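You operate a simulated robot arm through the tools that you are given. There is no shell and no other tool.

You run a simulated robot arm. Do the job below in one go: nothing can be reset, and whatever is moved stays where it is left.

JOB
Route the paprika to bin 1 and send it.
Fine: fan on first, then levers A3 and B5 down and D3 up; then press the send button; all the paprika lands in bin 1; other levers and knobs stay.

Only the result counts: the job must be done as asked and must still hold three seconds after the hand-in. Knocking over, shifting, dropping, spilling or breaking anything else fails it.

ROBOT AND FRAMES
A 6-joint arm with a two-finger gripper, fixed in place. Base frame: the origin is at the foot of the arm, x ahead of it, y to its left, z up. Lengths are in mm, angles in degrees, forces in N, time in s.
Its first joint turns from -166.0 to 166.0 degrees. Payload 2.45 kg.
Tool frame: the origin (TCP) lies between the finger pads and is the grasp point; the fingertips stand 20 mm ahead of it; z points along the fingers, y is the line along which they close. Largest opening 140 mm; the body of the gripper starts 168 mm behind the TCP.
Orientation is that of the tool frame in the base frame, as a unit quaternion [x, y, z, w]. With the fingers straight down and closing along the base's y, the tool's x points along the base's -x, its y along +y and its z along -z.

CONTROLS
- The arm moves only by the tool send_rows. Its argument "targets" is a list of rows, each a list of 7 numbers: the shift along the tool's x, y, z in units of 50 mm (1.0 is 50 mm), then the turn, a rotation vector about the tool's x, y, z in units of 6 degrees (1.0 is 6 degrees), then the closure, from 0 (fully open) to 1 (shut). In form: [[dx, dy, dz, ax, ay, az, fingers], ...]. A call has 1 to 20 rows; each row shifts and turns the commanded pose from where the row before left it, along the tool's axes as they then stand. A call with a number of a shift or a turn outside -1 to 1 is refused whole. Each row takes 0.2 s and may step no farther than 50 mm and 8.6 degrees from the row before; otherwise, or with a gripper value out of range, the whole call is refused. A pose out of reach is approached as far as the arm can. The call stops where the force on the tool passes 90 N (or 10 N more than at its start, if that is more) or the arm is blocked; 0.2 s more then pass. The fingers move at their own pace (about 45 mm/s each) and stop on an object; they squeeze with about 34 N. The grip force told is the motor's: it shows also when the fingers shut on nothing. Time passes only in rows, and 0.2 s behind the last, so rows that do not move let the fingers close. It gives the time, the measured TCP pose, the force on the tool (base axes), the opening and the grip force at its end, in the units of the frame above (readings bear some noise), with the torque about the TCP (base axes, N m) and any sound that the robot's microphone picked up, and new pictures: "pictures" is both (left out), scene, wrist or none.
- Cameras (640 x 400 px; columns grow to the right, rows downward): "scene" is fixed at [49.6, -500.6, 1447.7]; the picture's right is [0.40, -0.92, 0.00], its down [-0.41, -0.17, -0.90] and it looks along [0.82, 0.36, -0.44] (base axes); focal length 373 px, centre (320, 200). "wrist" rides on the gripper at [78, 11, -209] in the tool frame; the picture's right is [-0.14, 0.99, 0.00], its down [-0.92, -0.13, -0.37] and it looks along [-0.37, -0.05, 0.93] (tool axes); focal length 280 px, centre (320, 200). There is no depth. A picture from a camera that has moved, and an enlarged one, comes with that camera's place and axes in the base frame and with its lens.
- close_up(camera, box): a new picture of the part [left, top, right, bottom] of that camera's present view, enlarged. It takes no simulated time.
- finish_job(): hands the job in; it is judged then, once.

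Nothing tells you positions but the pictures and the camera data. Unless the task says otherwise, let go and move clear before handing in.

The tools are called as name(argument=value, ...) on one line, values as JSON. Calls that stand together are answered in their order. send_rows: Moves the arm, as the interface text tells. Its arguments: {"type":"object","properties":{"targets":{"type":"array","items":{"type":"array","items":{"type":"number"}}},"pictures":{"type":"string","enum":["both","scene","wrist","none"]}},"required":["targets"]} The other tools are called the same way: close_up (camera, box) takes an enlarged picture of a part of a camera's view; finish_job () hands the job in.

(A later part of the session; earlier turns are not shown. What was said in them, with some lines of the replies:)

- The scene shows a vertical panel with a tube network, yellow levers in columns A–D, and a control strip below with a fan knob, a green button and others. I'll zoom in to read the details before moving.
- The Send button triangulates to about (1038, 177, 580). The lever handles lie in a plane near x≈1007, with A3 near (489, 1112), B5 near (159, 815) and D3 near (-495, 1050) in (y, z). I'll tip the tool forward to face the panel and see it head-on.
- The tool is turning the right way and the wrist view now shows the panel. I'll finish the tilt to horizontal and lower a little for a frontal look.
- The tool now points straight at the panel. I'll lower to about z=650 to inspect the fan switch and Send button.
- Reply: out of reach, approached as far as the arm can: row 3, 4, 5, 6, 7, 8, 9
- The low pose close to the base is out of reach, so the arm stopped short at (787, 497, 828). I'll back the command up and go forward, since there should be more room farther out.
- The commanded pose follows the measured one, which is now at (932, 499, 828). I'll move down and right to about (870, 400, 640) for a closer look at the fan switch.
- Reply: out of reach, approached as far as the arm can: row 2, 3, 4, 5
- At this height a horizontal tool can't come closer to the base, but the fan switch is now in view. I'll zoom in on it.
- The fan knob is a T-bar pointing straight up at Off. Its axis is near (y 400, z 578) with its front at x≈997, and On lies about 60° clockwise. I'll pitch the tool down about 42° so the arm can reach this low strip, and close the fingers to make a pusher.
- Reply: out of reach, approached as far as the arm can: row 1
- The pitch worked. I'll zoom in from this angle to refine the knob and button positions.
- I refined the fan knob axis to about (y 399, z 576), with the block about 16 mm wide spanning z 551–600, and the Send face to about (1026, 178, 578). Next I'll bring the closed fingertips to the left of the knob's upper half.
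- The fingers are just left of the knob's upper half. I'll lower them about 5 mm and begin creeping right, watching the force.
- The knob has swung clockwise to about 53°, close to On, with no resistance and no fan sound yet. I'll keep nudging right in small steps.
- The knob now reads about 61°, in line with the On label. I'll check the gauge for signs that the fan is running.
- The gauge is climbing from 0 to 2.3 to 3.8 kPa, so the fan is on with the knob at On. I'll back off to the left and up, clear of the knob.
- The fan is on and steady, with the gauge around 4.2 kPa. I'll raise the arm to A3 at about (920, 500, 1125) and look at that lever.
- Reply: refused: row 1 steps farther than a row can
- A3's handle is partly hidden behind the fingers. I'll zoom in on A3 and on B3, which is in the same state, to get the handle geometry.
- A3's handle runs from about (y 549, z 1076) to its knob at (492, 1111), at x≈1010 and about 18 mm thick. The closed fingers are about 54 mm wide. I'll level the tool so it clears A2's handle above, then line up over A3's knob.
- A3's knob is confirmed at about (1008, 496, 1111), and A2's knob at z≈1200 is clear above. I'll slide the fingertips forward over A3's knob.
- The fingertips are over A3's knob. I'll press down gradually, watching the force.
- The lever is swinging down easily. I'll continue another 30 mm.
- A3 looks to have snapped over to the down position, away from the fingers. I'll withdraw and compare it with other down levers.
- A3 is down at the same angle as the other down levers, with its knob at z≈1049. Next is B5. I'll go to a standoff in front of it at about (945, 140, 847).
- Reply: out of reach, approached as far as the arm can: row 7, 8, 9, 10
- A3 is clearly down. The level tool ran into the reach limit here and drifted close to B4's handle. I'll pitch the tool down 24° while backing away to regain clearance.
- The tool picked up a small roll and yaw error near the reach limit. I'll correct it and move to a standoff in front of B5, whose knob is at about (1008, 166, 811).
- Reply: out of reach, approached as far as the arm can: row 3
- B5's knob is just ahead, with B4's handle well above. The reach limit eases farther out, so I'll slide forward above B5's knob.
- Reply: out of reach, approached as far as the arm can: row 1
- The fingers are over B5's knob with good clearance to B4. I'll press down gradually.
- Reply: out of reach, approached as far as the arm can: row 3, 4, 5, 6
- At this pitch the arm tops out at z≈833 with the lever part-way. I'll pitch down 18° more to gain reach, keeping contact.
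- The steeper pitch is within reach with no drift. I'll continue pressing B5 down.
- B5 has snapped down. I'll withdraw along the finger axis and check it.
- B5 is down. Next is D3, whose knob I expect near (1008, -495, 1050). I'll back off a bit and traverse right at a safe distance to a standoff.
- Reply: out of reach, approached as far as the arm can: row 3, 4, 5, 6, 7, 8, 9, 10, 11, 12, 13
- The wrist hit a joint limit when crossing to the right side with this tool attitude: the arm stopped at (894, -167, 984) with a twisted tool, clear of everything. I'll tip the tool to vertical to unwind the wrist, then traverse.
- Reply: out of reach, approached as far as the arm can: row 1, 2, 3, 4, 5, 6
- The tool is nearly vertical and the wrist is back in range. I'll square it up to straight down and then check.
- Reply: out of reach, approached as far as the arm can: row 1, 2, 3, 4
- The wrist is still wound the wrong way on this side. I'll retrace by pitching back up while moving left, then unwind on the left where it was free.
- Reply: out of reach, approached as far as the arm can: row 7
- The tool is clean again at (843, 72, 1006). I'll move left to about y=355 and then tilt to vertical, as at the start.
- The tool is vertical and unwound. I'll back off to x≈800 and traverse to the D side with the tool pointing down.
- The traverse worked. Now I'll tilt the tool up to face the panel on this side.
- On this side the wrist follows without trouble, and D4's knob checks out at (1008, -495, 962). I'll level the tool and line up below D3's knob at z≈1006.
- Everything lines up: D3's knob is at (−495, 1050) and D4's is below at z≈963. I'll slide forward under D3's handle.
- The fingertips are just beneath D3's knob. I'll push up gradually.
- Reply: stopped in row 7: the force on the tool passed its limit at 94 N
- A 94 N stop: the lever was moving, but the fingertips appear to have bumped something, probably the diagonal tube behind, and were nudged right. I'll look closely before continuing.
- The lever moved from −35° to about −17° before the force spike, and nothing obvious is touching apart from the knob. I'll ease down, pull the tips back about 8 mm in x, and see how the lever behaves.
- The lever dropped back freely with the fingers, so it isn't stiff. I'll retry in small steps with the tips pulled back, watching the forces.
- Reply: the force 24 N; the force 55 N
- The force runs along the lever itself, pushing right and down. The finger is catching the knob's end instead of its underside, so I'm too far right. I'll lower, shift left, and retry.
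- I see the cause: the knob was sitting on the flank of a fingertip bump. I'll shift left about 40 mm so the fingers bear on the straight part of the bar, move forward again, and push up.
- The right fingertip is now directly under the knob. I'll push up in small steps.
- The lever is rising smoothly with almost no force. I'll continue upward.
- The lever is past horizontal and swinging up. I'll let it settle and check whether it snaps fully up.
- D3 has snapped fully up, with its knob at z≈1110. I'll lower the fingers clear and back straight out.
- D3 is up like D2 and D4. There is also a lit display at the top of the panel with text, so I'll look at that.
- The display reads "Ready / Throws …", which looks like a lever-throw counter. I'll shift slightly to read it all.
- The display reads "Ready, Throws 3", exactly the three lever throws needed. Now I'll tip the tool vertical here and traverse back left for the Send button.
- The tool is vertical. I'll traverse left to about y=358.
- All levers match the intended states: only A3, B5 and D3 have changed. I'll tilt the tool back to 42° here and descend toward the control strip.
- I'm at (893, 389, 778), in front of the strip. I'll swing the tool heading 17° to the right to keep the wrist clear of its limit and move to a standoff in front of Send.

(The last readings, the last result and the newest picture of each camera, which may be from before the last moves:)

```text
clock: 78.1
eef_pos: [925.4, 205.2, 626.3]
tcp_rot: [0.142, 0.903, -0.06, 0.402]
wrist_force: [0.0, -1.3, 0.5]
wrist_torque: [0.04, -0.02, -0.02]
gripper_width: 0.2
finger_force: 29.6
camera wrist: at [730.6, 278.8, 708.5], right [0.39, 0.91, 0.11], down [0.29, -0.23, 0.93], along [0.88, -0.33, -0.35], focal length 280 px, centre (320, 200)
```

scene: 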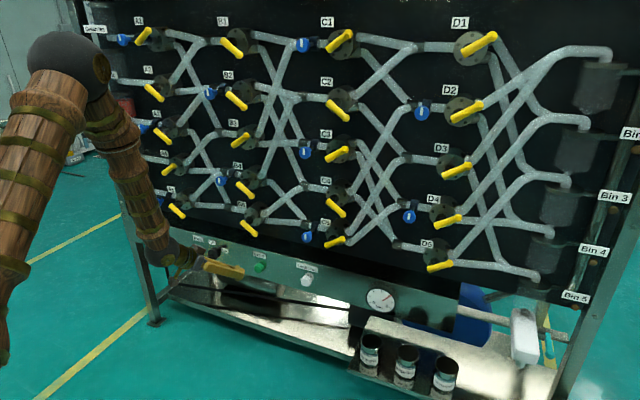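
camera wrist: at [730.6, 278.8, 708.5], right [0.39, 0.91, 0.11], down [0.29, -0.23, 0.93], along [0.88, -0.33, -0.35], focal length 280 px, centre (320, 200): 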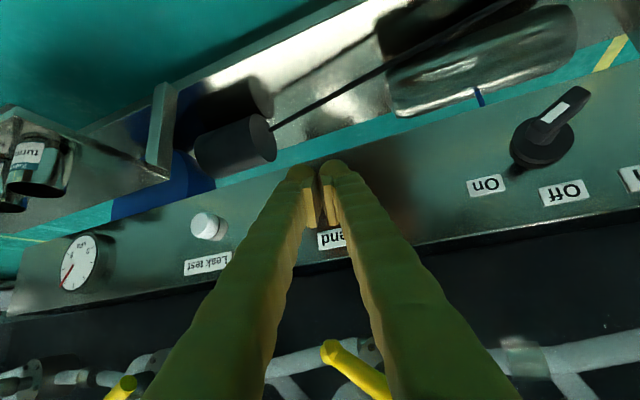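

I'm in reach with no warnings. Next I'll move to just in front of the Send button at about (960, 171, 582).

send_rows(targets=[[0.037, -0.223, 0.619, 0, 0, 0, 1], [0.037, -0.223, 0.619, 0, 0, 0, 1], [0, 0, 0, 0, 0, 0, 1]], pictures="both")

close_up(camera="scene", box=[200, 230, 320, 305])

close_up(camera="wrist", box=[240, 100, 400, 200])

close_up(camera="scene", box=[340, 275, 420, 325])

```text
clock: 78.9
eef_pos: [959.8, 170.7, 581.0]
tcp_rot: [0.142, 0.903, -0.06, 0.401]
wrist_force: [0.1, -0.4, -0.2]
wrist_torque: [0.0, 0.0, -0.02]
gripper_width: 0.0
finger_force: 29.0
camera wrist: at [765.7, 244.5, 663.5], right [0.39, 0.91, 0.11], down [0.29, -0.23, 0.93], along [0.88, -0.33, -0.35], focal length 280 px, centre (320, 200)
```

scene: 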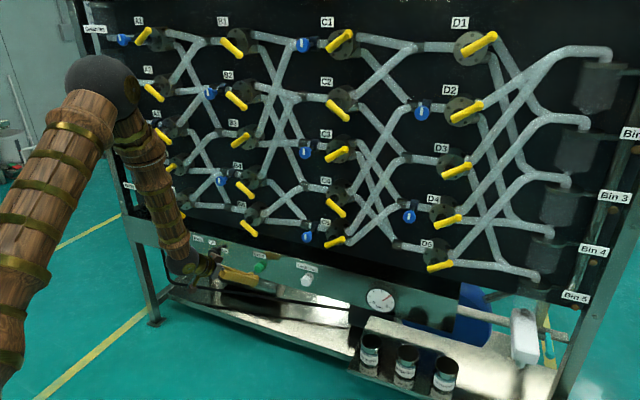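
wrist: 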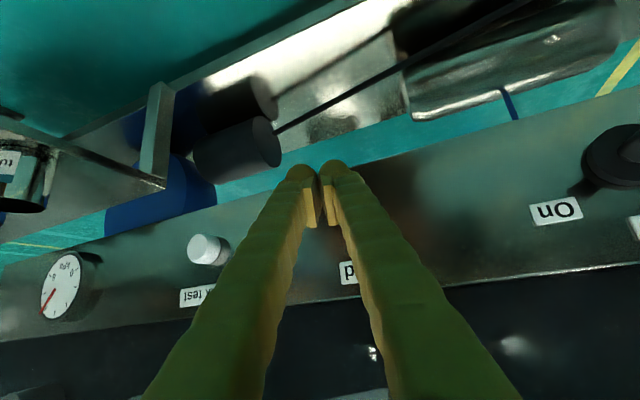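

```text
5.33 times, centred on (260, 268) of scene
camera zoom: at [49.6, -500.6, 1447.7], right [0.4, -0.92, 0.0], down [-0.41, -0.17, -0.9], along [0.82, 0.36, -0.44], focal length 1989 px, centre (640, -160)
```

zoom: 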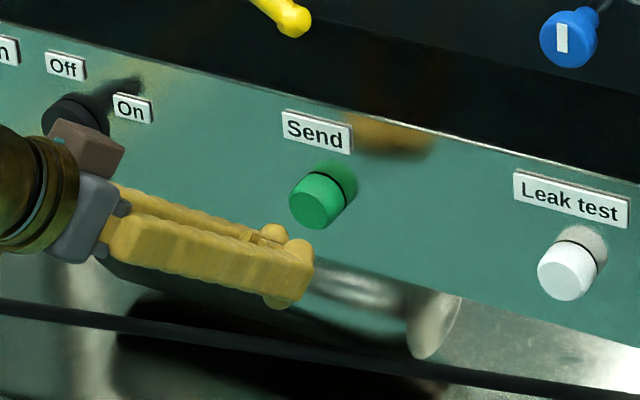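

```text
4.00 times, centred on (320, 150) of wrist
camera zoom: at [765.7, 244.5, 663.5], right [0.39, 0.91, 0.11], down [0.29, -0.23, 0.93], along [0.88, -0.33, -0.35], focal length 1122 px, centre (320, 400)
```

zoom: 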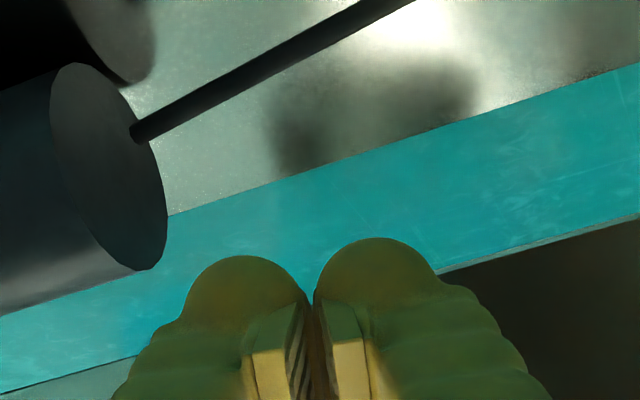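

```text
8.00 times, centred on (380, 300) of scene
camera zoom: at [49.6, -500.6, 1447.7], right [0.4, -0.92, 0.0], down [-0.41, -0.17, -0.9], along [0.82, 0.36, -0.44], focal length 2983 px, centre (-160, -600)
```

zoom: 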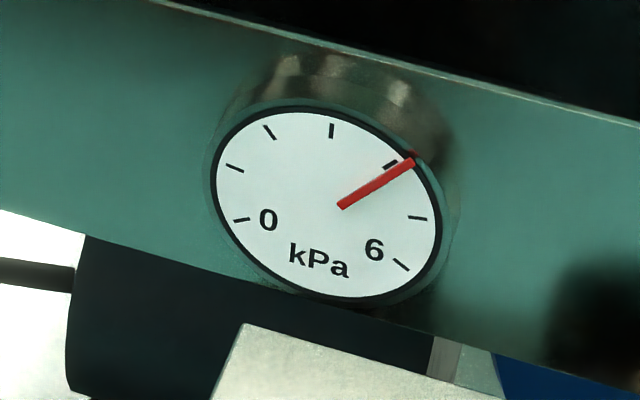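

The fan holds at 4.2 kPa, and the left fingertip bump is lined up within about 5 mm of the Send button's centre. I'll close most of the remaining gap.

send_rows(targets=[[-0.212, -0.004, 0.235, 0, 0, 0, 1], [-0.153, 0.073, 0.17, 0, 0, 0, 1], [0, 0, 0, 0, 0, 0, 1]], pictures="none")

close_up(camera="scene", box=[220, 240, 300, 290])

close_up(camera="wrist", box=[240, 120, 400, 220])

```text
clock: 79.7
eef_pos: [987.0, 167.1, 581.7]
tcp_rot: [0.142, 0.903, -0.059, 0.401]
wrist_force: [-0.1, 0.8, 0.9]
wrist_torque: [0.01, 0.01, 0.0]
gripper_width: 0.0
finger_force: 28.8
```

```text
8.00 times, centred on (260, 265) of scene
camera zoom: at [49.6, -500.6, 1447.7], right [0.4, -0.92, 0.0], down [-0.41, -0.17, -0.9], along [0.82, 0.36, -0.44], focal length 2983 px, centre (800, -320)
```

zoom: 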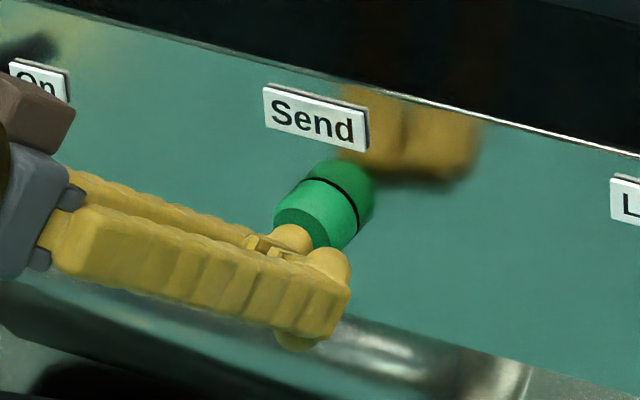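

```text
4.00 times, centred on (320, 170) of wrist
camera zoom: at [792.7, 240.1, 663.7], right [0.39, 0.91, 0.11], down [0.29, -0.23, 0.93], along [0.88, -0.33, -0.35], focal length 1122 px, centre (320, 320)
```

zoom: 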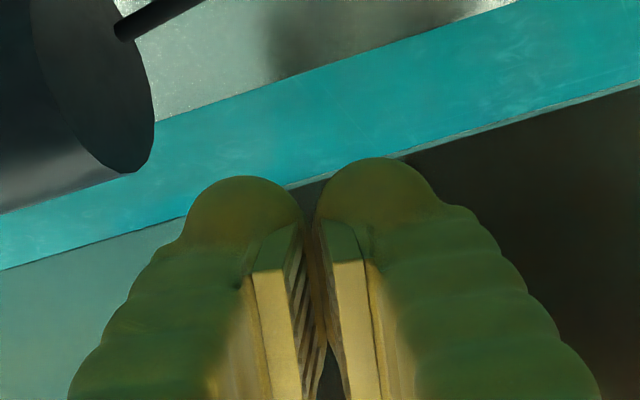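

The left fingertip is centred on the button with about 15 mm to go. I'll advance slowly.

send_rows(targets=[[-0.0319, 0.0152, 0.0355, 0, 0, 0, 1], [-0.0319, 0.0152, 0.0355, 0, 0, 0, 1], [-0.0319, 0.0152, 0.0355, 0, 0, 0, 1], [-0.0319, 0.0152, 0.0355, 0, 0, 0, 1], [-0.0319, 0.0152, 0.0355, 0, 0, 0, 1]], pictures="none")

close_up(camera="scene", box=[220, 240, 300, 290])

```text
clock: 80.9
eef_pos: [1000.7, 165.9, 580.9]
tcp_rot: [0.142, 0.903, -0.06, 0.401]
wrist_force: [-2.1, 0.6, 0.6]
wrist_torque: [0.0, 0.0, 0.04]
gripper_width: 0.0
finger_force: 29.6
```

```text
8.00 times, centred on (260, 265) of scene
camera zoom: at [49.6, -500.6, 1447.7], right [0.4, -0.92, 0.0], down [-0.41, -0.17, -0.9], along [0.82, 0.36, -0.44], focal length 2983 px, centre (800, -320)
```

zoom: 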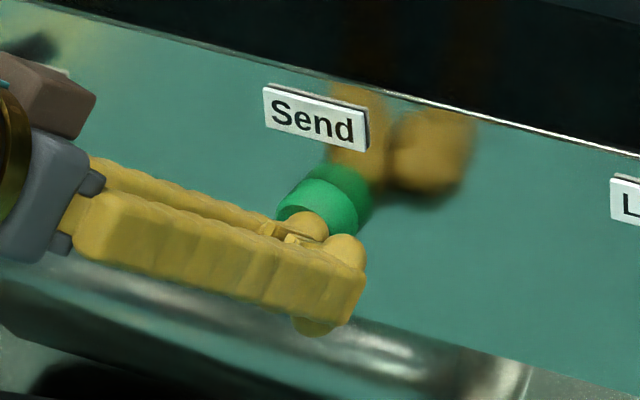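

Contact has begun, with −2 N in x and the button starting to sink. I'll keep pressing.

send_rows(targets=[[-0.0319, 0.0152, 0.0355, 0, 0, 0, 1], [-0.0319, 0.0152, 0.0355, 0, 0, 0, 1]], pictures="none")

close_up(camera="scene", box=[220, 240, 300, 290])

```text
clock: 81.5
eef_pos: [1004.9, 166.0, 581.4]
tcp_rot: [0.142, 0.903, -0.06, 0.401]
wrist_force: [-3.6, 1.2, -0.6]
wrist_torque: [-0.04, 0.04, 0.08]
gripper_width: 0.0
finger_force: 29.6
heard: click
```

```text
8.00 times, centred on (260, 265) of scene
camera zoom: at [49.6, -500.6, 1447.7], right [0.4, -0.92, 0.0], down [-0.41, -0.17, -0.9], along [0.82, 0.36, -0.44], focal length 2983 px, centre (800, -320)
```

zoom: 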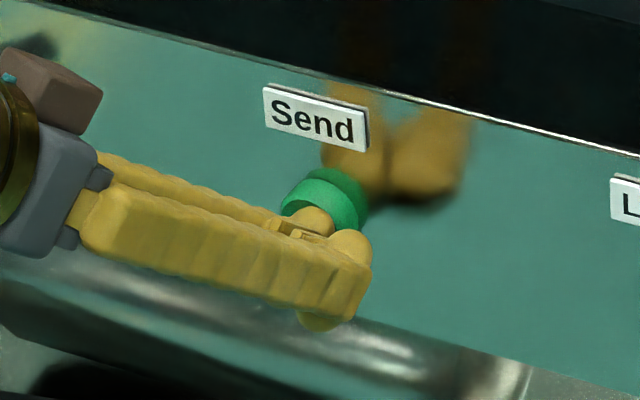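

A click: Send has been pressed. I'll release the button by backing straight out and watch the transport.

send_rows(targets=[[0.1275, -0.0609, -0.1418, 0, 0, 0, 1], [0.255, -0.122, -0.284, 0, 0, 0, 1], [0.383, -0.183, -0.425, 0, 0, 0, 1], [0, 0, -0.5, 0, 0, 0, 1], [0, 0, 0, 0, 0, 0, 1]], pictures="both")

close_up(camera="scene", box=[460, 30, 640, 310])

close_up(camera="scene", box=[80, 60, 280, 220])

```text
clock: 82.7
eef_pos: [928.3, 170.9, 596.9]
tcp_rot: [0.142, 0.903, -0.06, 0.401]
wrist_force: [-0.7, 0.0, 0.2]
wrist_torque: [0.02, -0.03, 0.0]
gripper_width: 0.0
finger_force: 29.7
camera wrist: at [733.0, 244.8, 679.5], right [0.39, 0.91, 0.11], down [0.29, -0.23, 0.93], along [0.88, -0.33, -0.35], focal length 280 px, centre (320, 200)
```

scene: 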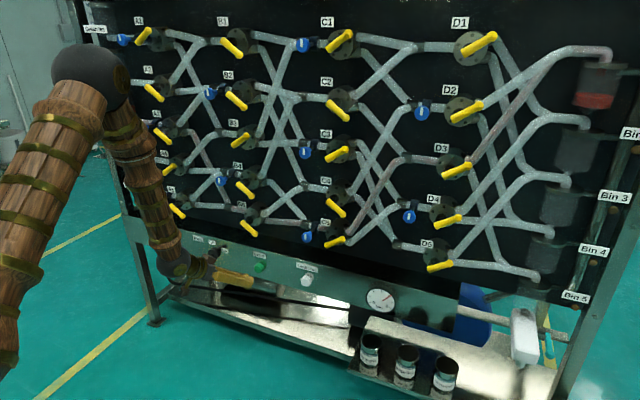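
wrist: 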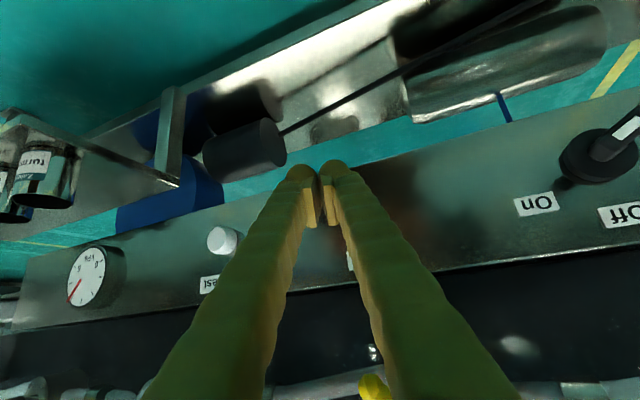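

```text
1.43 times, centred on (550, 170) of scene
camera zoom: at [49.6, -500.6, 1447.7], right [0.4, -0.92, 0.0], down [-0.41, -0.17, -0.9], along [0.82, 0.36, -0.44], focal length 533 px, centre (-9, 243)
```

zoom: 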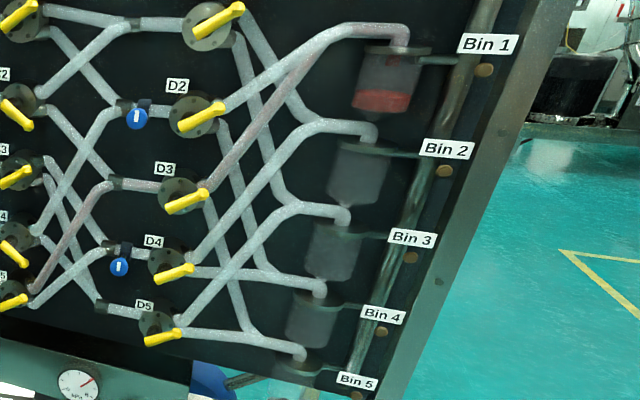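

```text
2.50 times, centred on (180, 140) of scene
camera zoom: at [49.6, -500.6, 1447.7], right [0.4, -0.92, 0.0], down [-0.41, -0.17, -0.9], along [0.82, 0.36, -0.44], focal length 932 px, centre (670, 350)
```

zoom: 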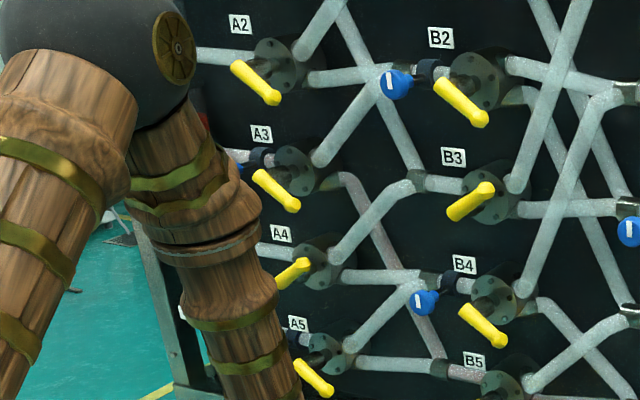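

The paprika is flowing along the route and filling Bin 1. I'll wait for the transfer to finish.

send_rows(targets=[[0, 0, 0, 0, 0, 0, 1], [0, 0, 0, 0, 0, 0, 1], [0, 0, 0, 0, 0, 0, 1], [0, 0, 0, 0, 0, 0, 1], [0, 0, 0, 0, 0, 0, 1], [0, 0, 0, 0, 0, 0, 1], [0, 0, 0, 0, 0, 0, 1], [0, 0, 0, 0, 0, 0, 1], [0, 0, 0, 0, 0, 0, 1], [0, 0, 0, 0, 0, 0, 1], [0, 0, 0, 0, 0, 0, 1], [0, 0, 0, 0, 0, 0, 1], [0, 0, 0, 0, 0, 0, 1], [0, 0, 0, 0, 0, 0, 1], [0, 0, 0, 0, 0, 0, 1], [0, 0, 0, 0, 0, 0, 1], [0, 0, 0, 0, 0, 0, 1], [0, 0, 0, 0, 0, 0, 1], [0, 0, 0, 0, 0, 0, 1], [0, 0, 0, 0, 0, 0, 1]], pictures="scene")

close_up(camera="scene", box=[460, 30, 640, 310])

```text
clock: 86.9
eef_pos: [927.7, 172.3, 596.9]
tcp_rot: [0.141, 0.903, -0.059, 0.401]
wrist_force: [-0.7, -0.6, 0.1]
wrist_torque: [0.01, 0.01, 0.01]
gripper_width: 0.0
finger_force: 29.2
```

scene: 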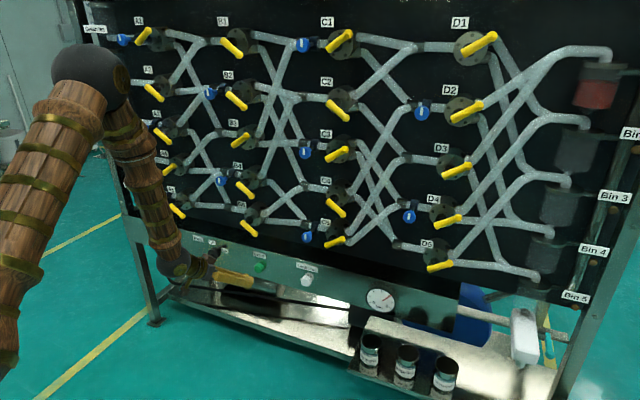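

```text
1.43 times, centred on (550, 170) of scene
camera zoom: at [49.6, -500.6, 1447.7], right [0.4, -0.92, 0.0], down [-0.41, -0.17, -0.9], along [0.82, 0.36, -0.44], focal length 533 px, centre (-9, 243)
```

zoom: 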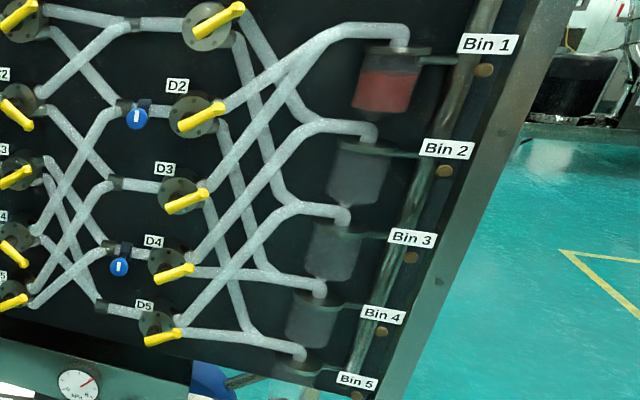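

The tubes have cleared and Bin 1 holds the paprika. I'll back the arm away and check the paprika hopper and all controls.

send_rows(targets=[[-0.188, 0.567, -0.551, 0, 0, 0, 1], [-0.188, 0.567, -0.551, 0, 0, 0, 1], [-0.188, 0.567, -0.551, 0, 0, 0, 1], [-0.188, 0.567, -0.551, 0, 0, 0, 1], [-0.188, 0.567, -0.551, 0, 0, 0, 1], [0, 0, 0, -0.525, 0, -0.474, 1], [0, 0, 0, -0.525, 0, -0.474, 1], [0, 0, 0, -0.525, 0, -0.474, 1], [0, 0, 0, -0.525, 0, -0.474, 1], [0, 0, 0, 0, 0, 0, 1]], pictures="both")

close_up(camera="scene", box=[80, 20, 280, 220])

close_up(camera="scene", box=[180, 225, 420, 330])

close_up(camera="scene", box=[540, 40, 640, 140])

```text
clock: 89.1
eef_pos: [901.7, 327.4, 725.2]
tcp_rot: [0.007, 0.914, 0.0, 0.406]
wrist_force: [-0.3, 1.0, 0.0]
wrist_torque: [0.01, -0.04, -0.01]
gripper_width: 0.0
finger_force: 29.4
camera wrist: at [694.5, 340.7, 806.8], right [0.11, 0.99, 0.11], down [0.34, -0.14, 0.93], along [0.93, -0.06, -0.35], focal length 280 px, centre (320, 200)
```

scene: 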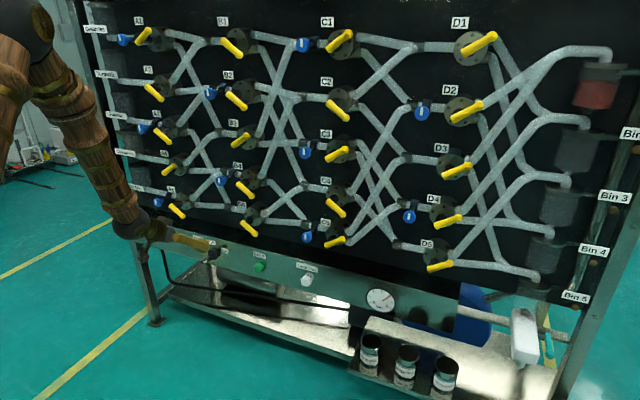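
wrist: 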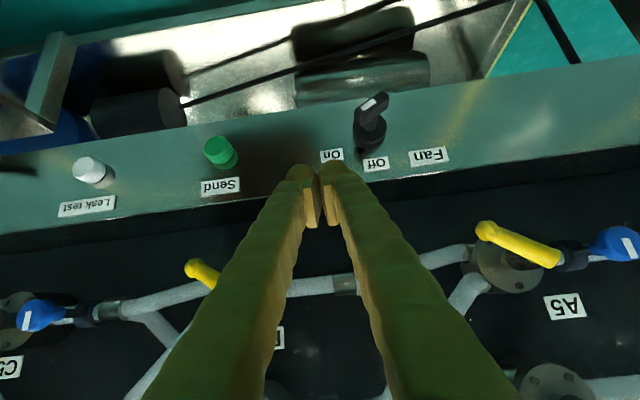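

```text
2.00 times, centred on (180, 120) of scene
camera zoom: at [49.6, -500.6, 1447.7], right [0.4, -0.92, 0.0], down [-0.41, -0.17, -0.9], along [0.82, 0.36, -0.44], focal length 746 px, centre (600, 360)
```

zoom: 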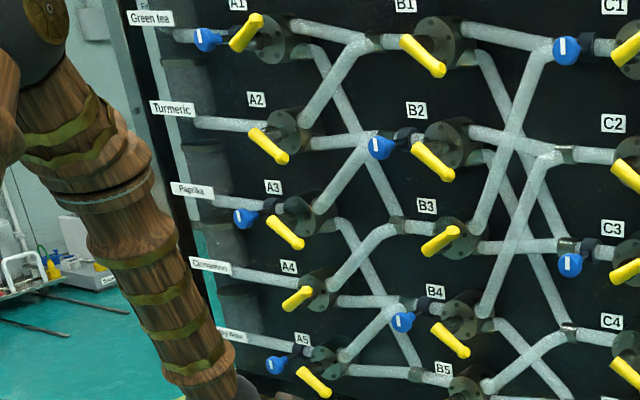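

```text
2.67 times, centred on (300, 278) of scene
camera zoom: at [49.6, -500.6, 1447.7], right [0.4, -0.92, 0.0], down [-0.41, -0.17, -0.9], along [0.82, 0.36, -0.44], focal length 994 px, centre (373, -7)
```

zoom: 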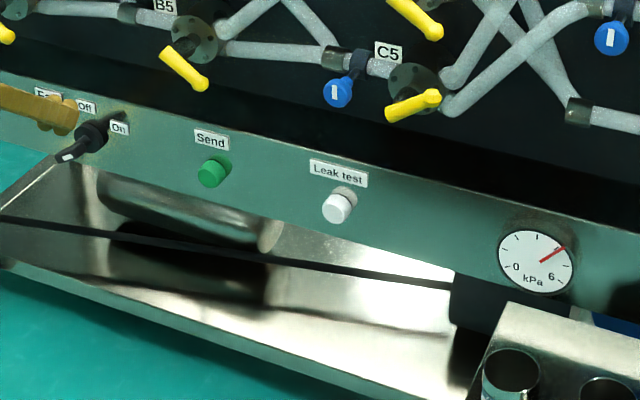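

```text
4.00 times, centred on (590, 90) of scene
camera zoom: at [49.6, -500.6, 1447.7], right [0.4, -0.92, 0.0], down [-0.41, -0.17, -0.9], along [0.82, 0.36, -0.44], focal length 1491 px, centre (-760, 640)
```

zoom: 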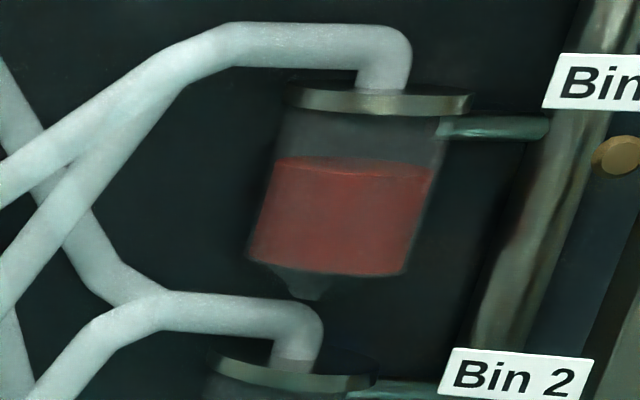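

The paprika hopper is empty, all of it is in Bin 1, and the tubes are clear. The fan is still on, A3 and B5 are down, D3 is up, and every other lever and knob is as it was. The arm is clear, so I'm handing in.

finish_job()

```text
The job is handed in.
```

The paprika is in Bin 1. The hopper looks empty, the tubes are clear, and the job is handed in.

- **Fan:** turned on first. The gauge held at about 4.2 kPa from then on.
- **Levers:** A3 and B5 are down and D3 is up. The panel's display read "Throws 3", and no other lever or knob looked moved in the last pictures.
- **Send:** pressed once after the levers were set, with an audible click. I watched the paprika flow through to Bin 1.

My first push on D3 caught the end of its handle, and the arm stopped at its force limit (94 N). I repositioned and the lever went up smoothly on the retry. I saw no sign that anything shifted or was damaged.

The gripper's fingers are closed and clear of the panel.
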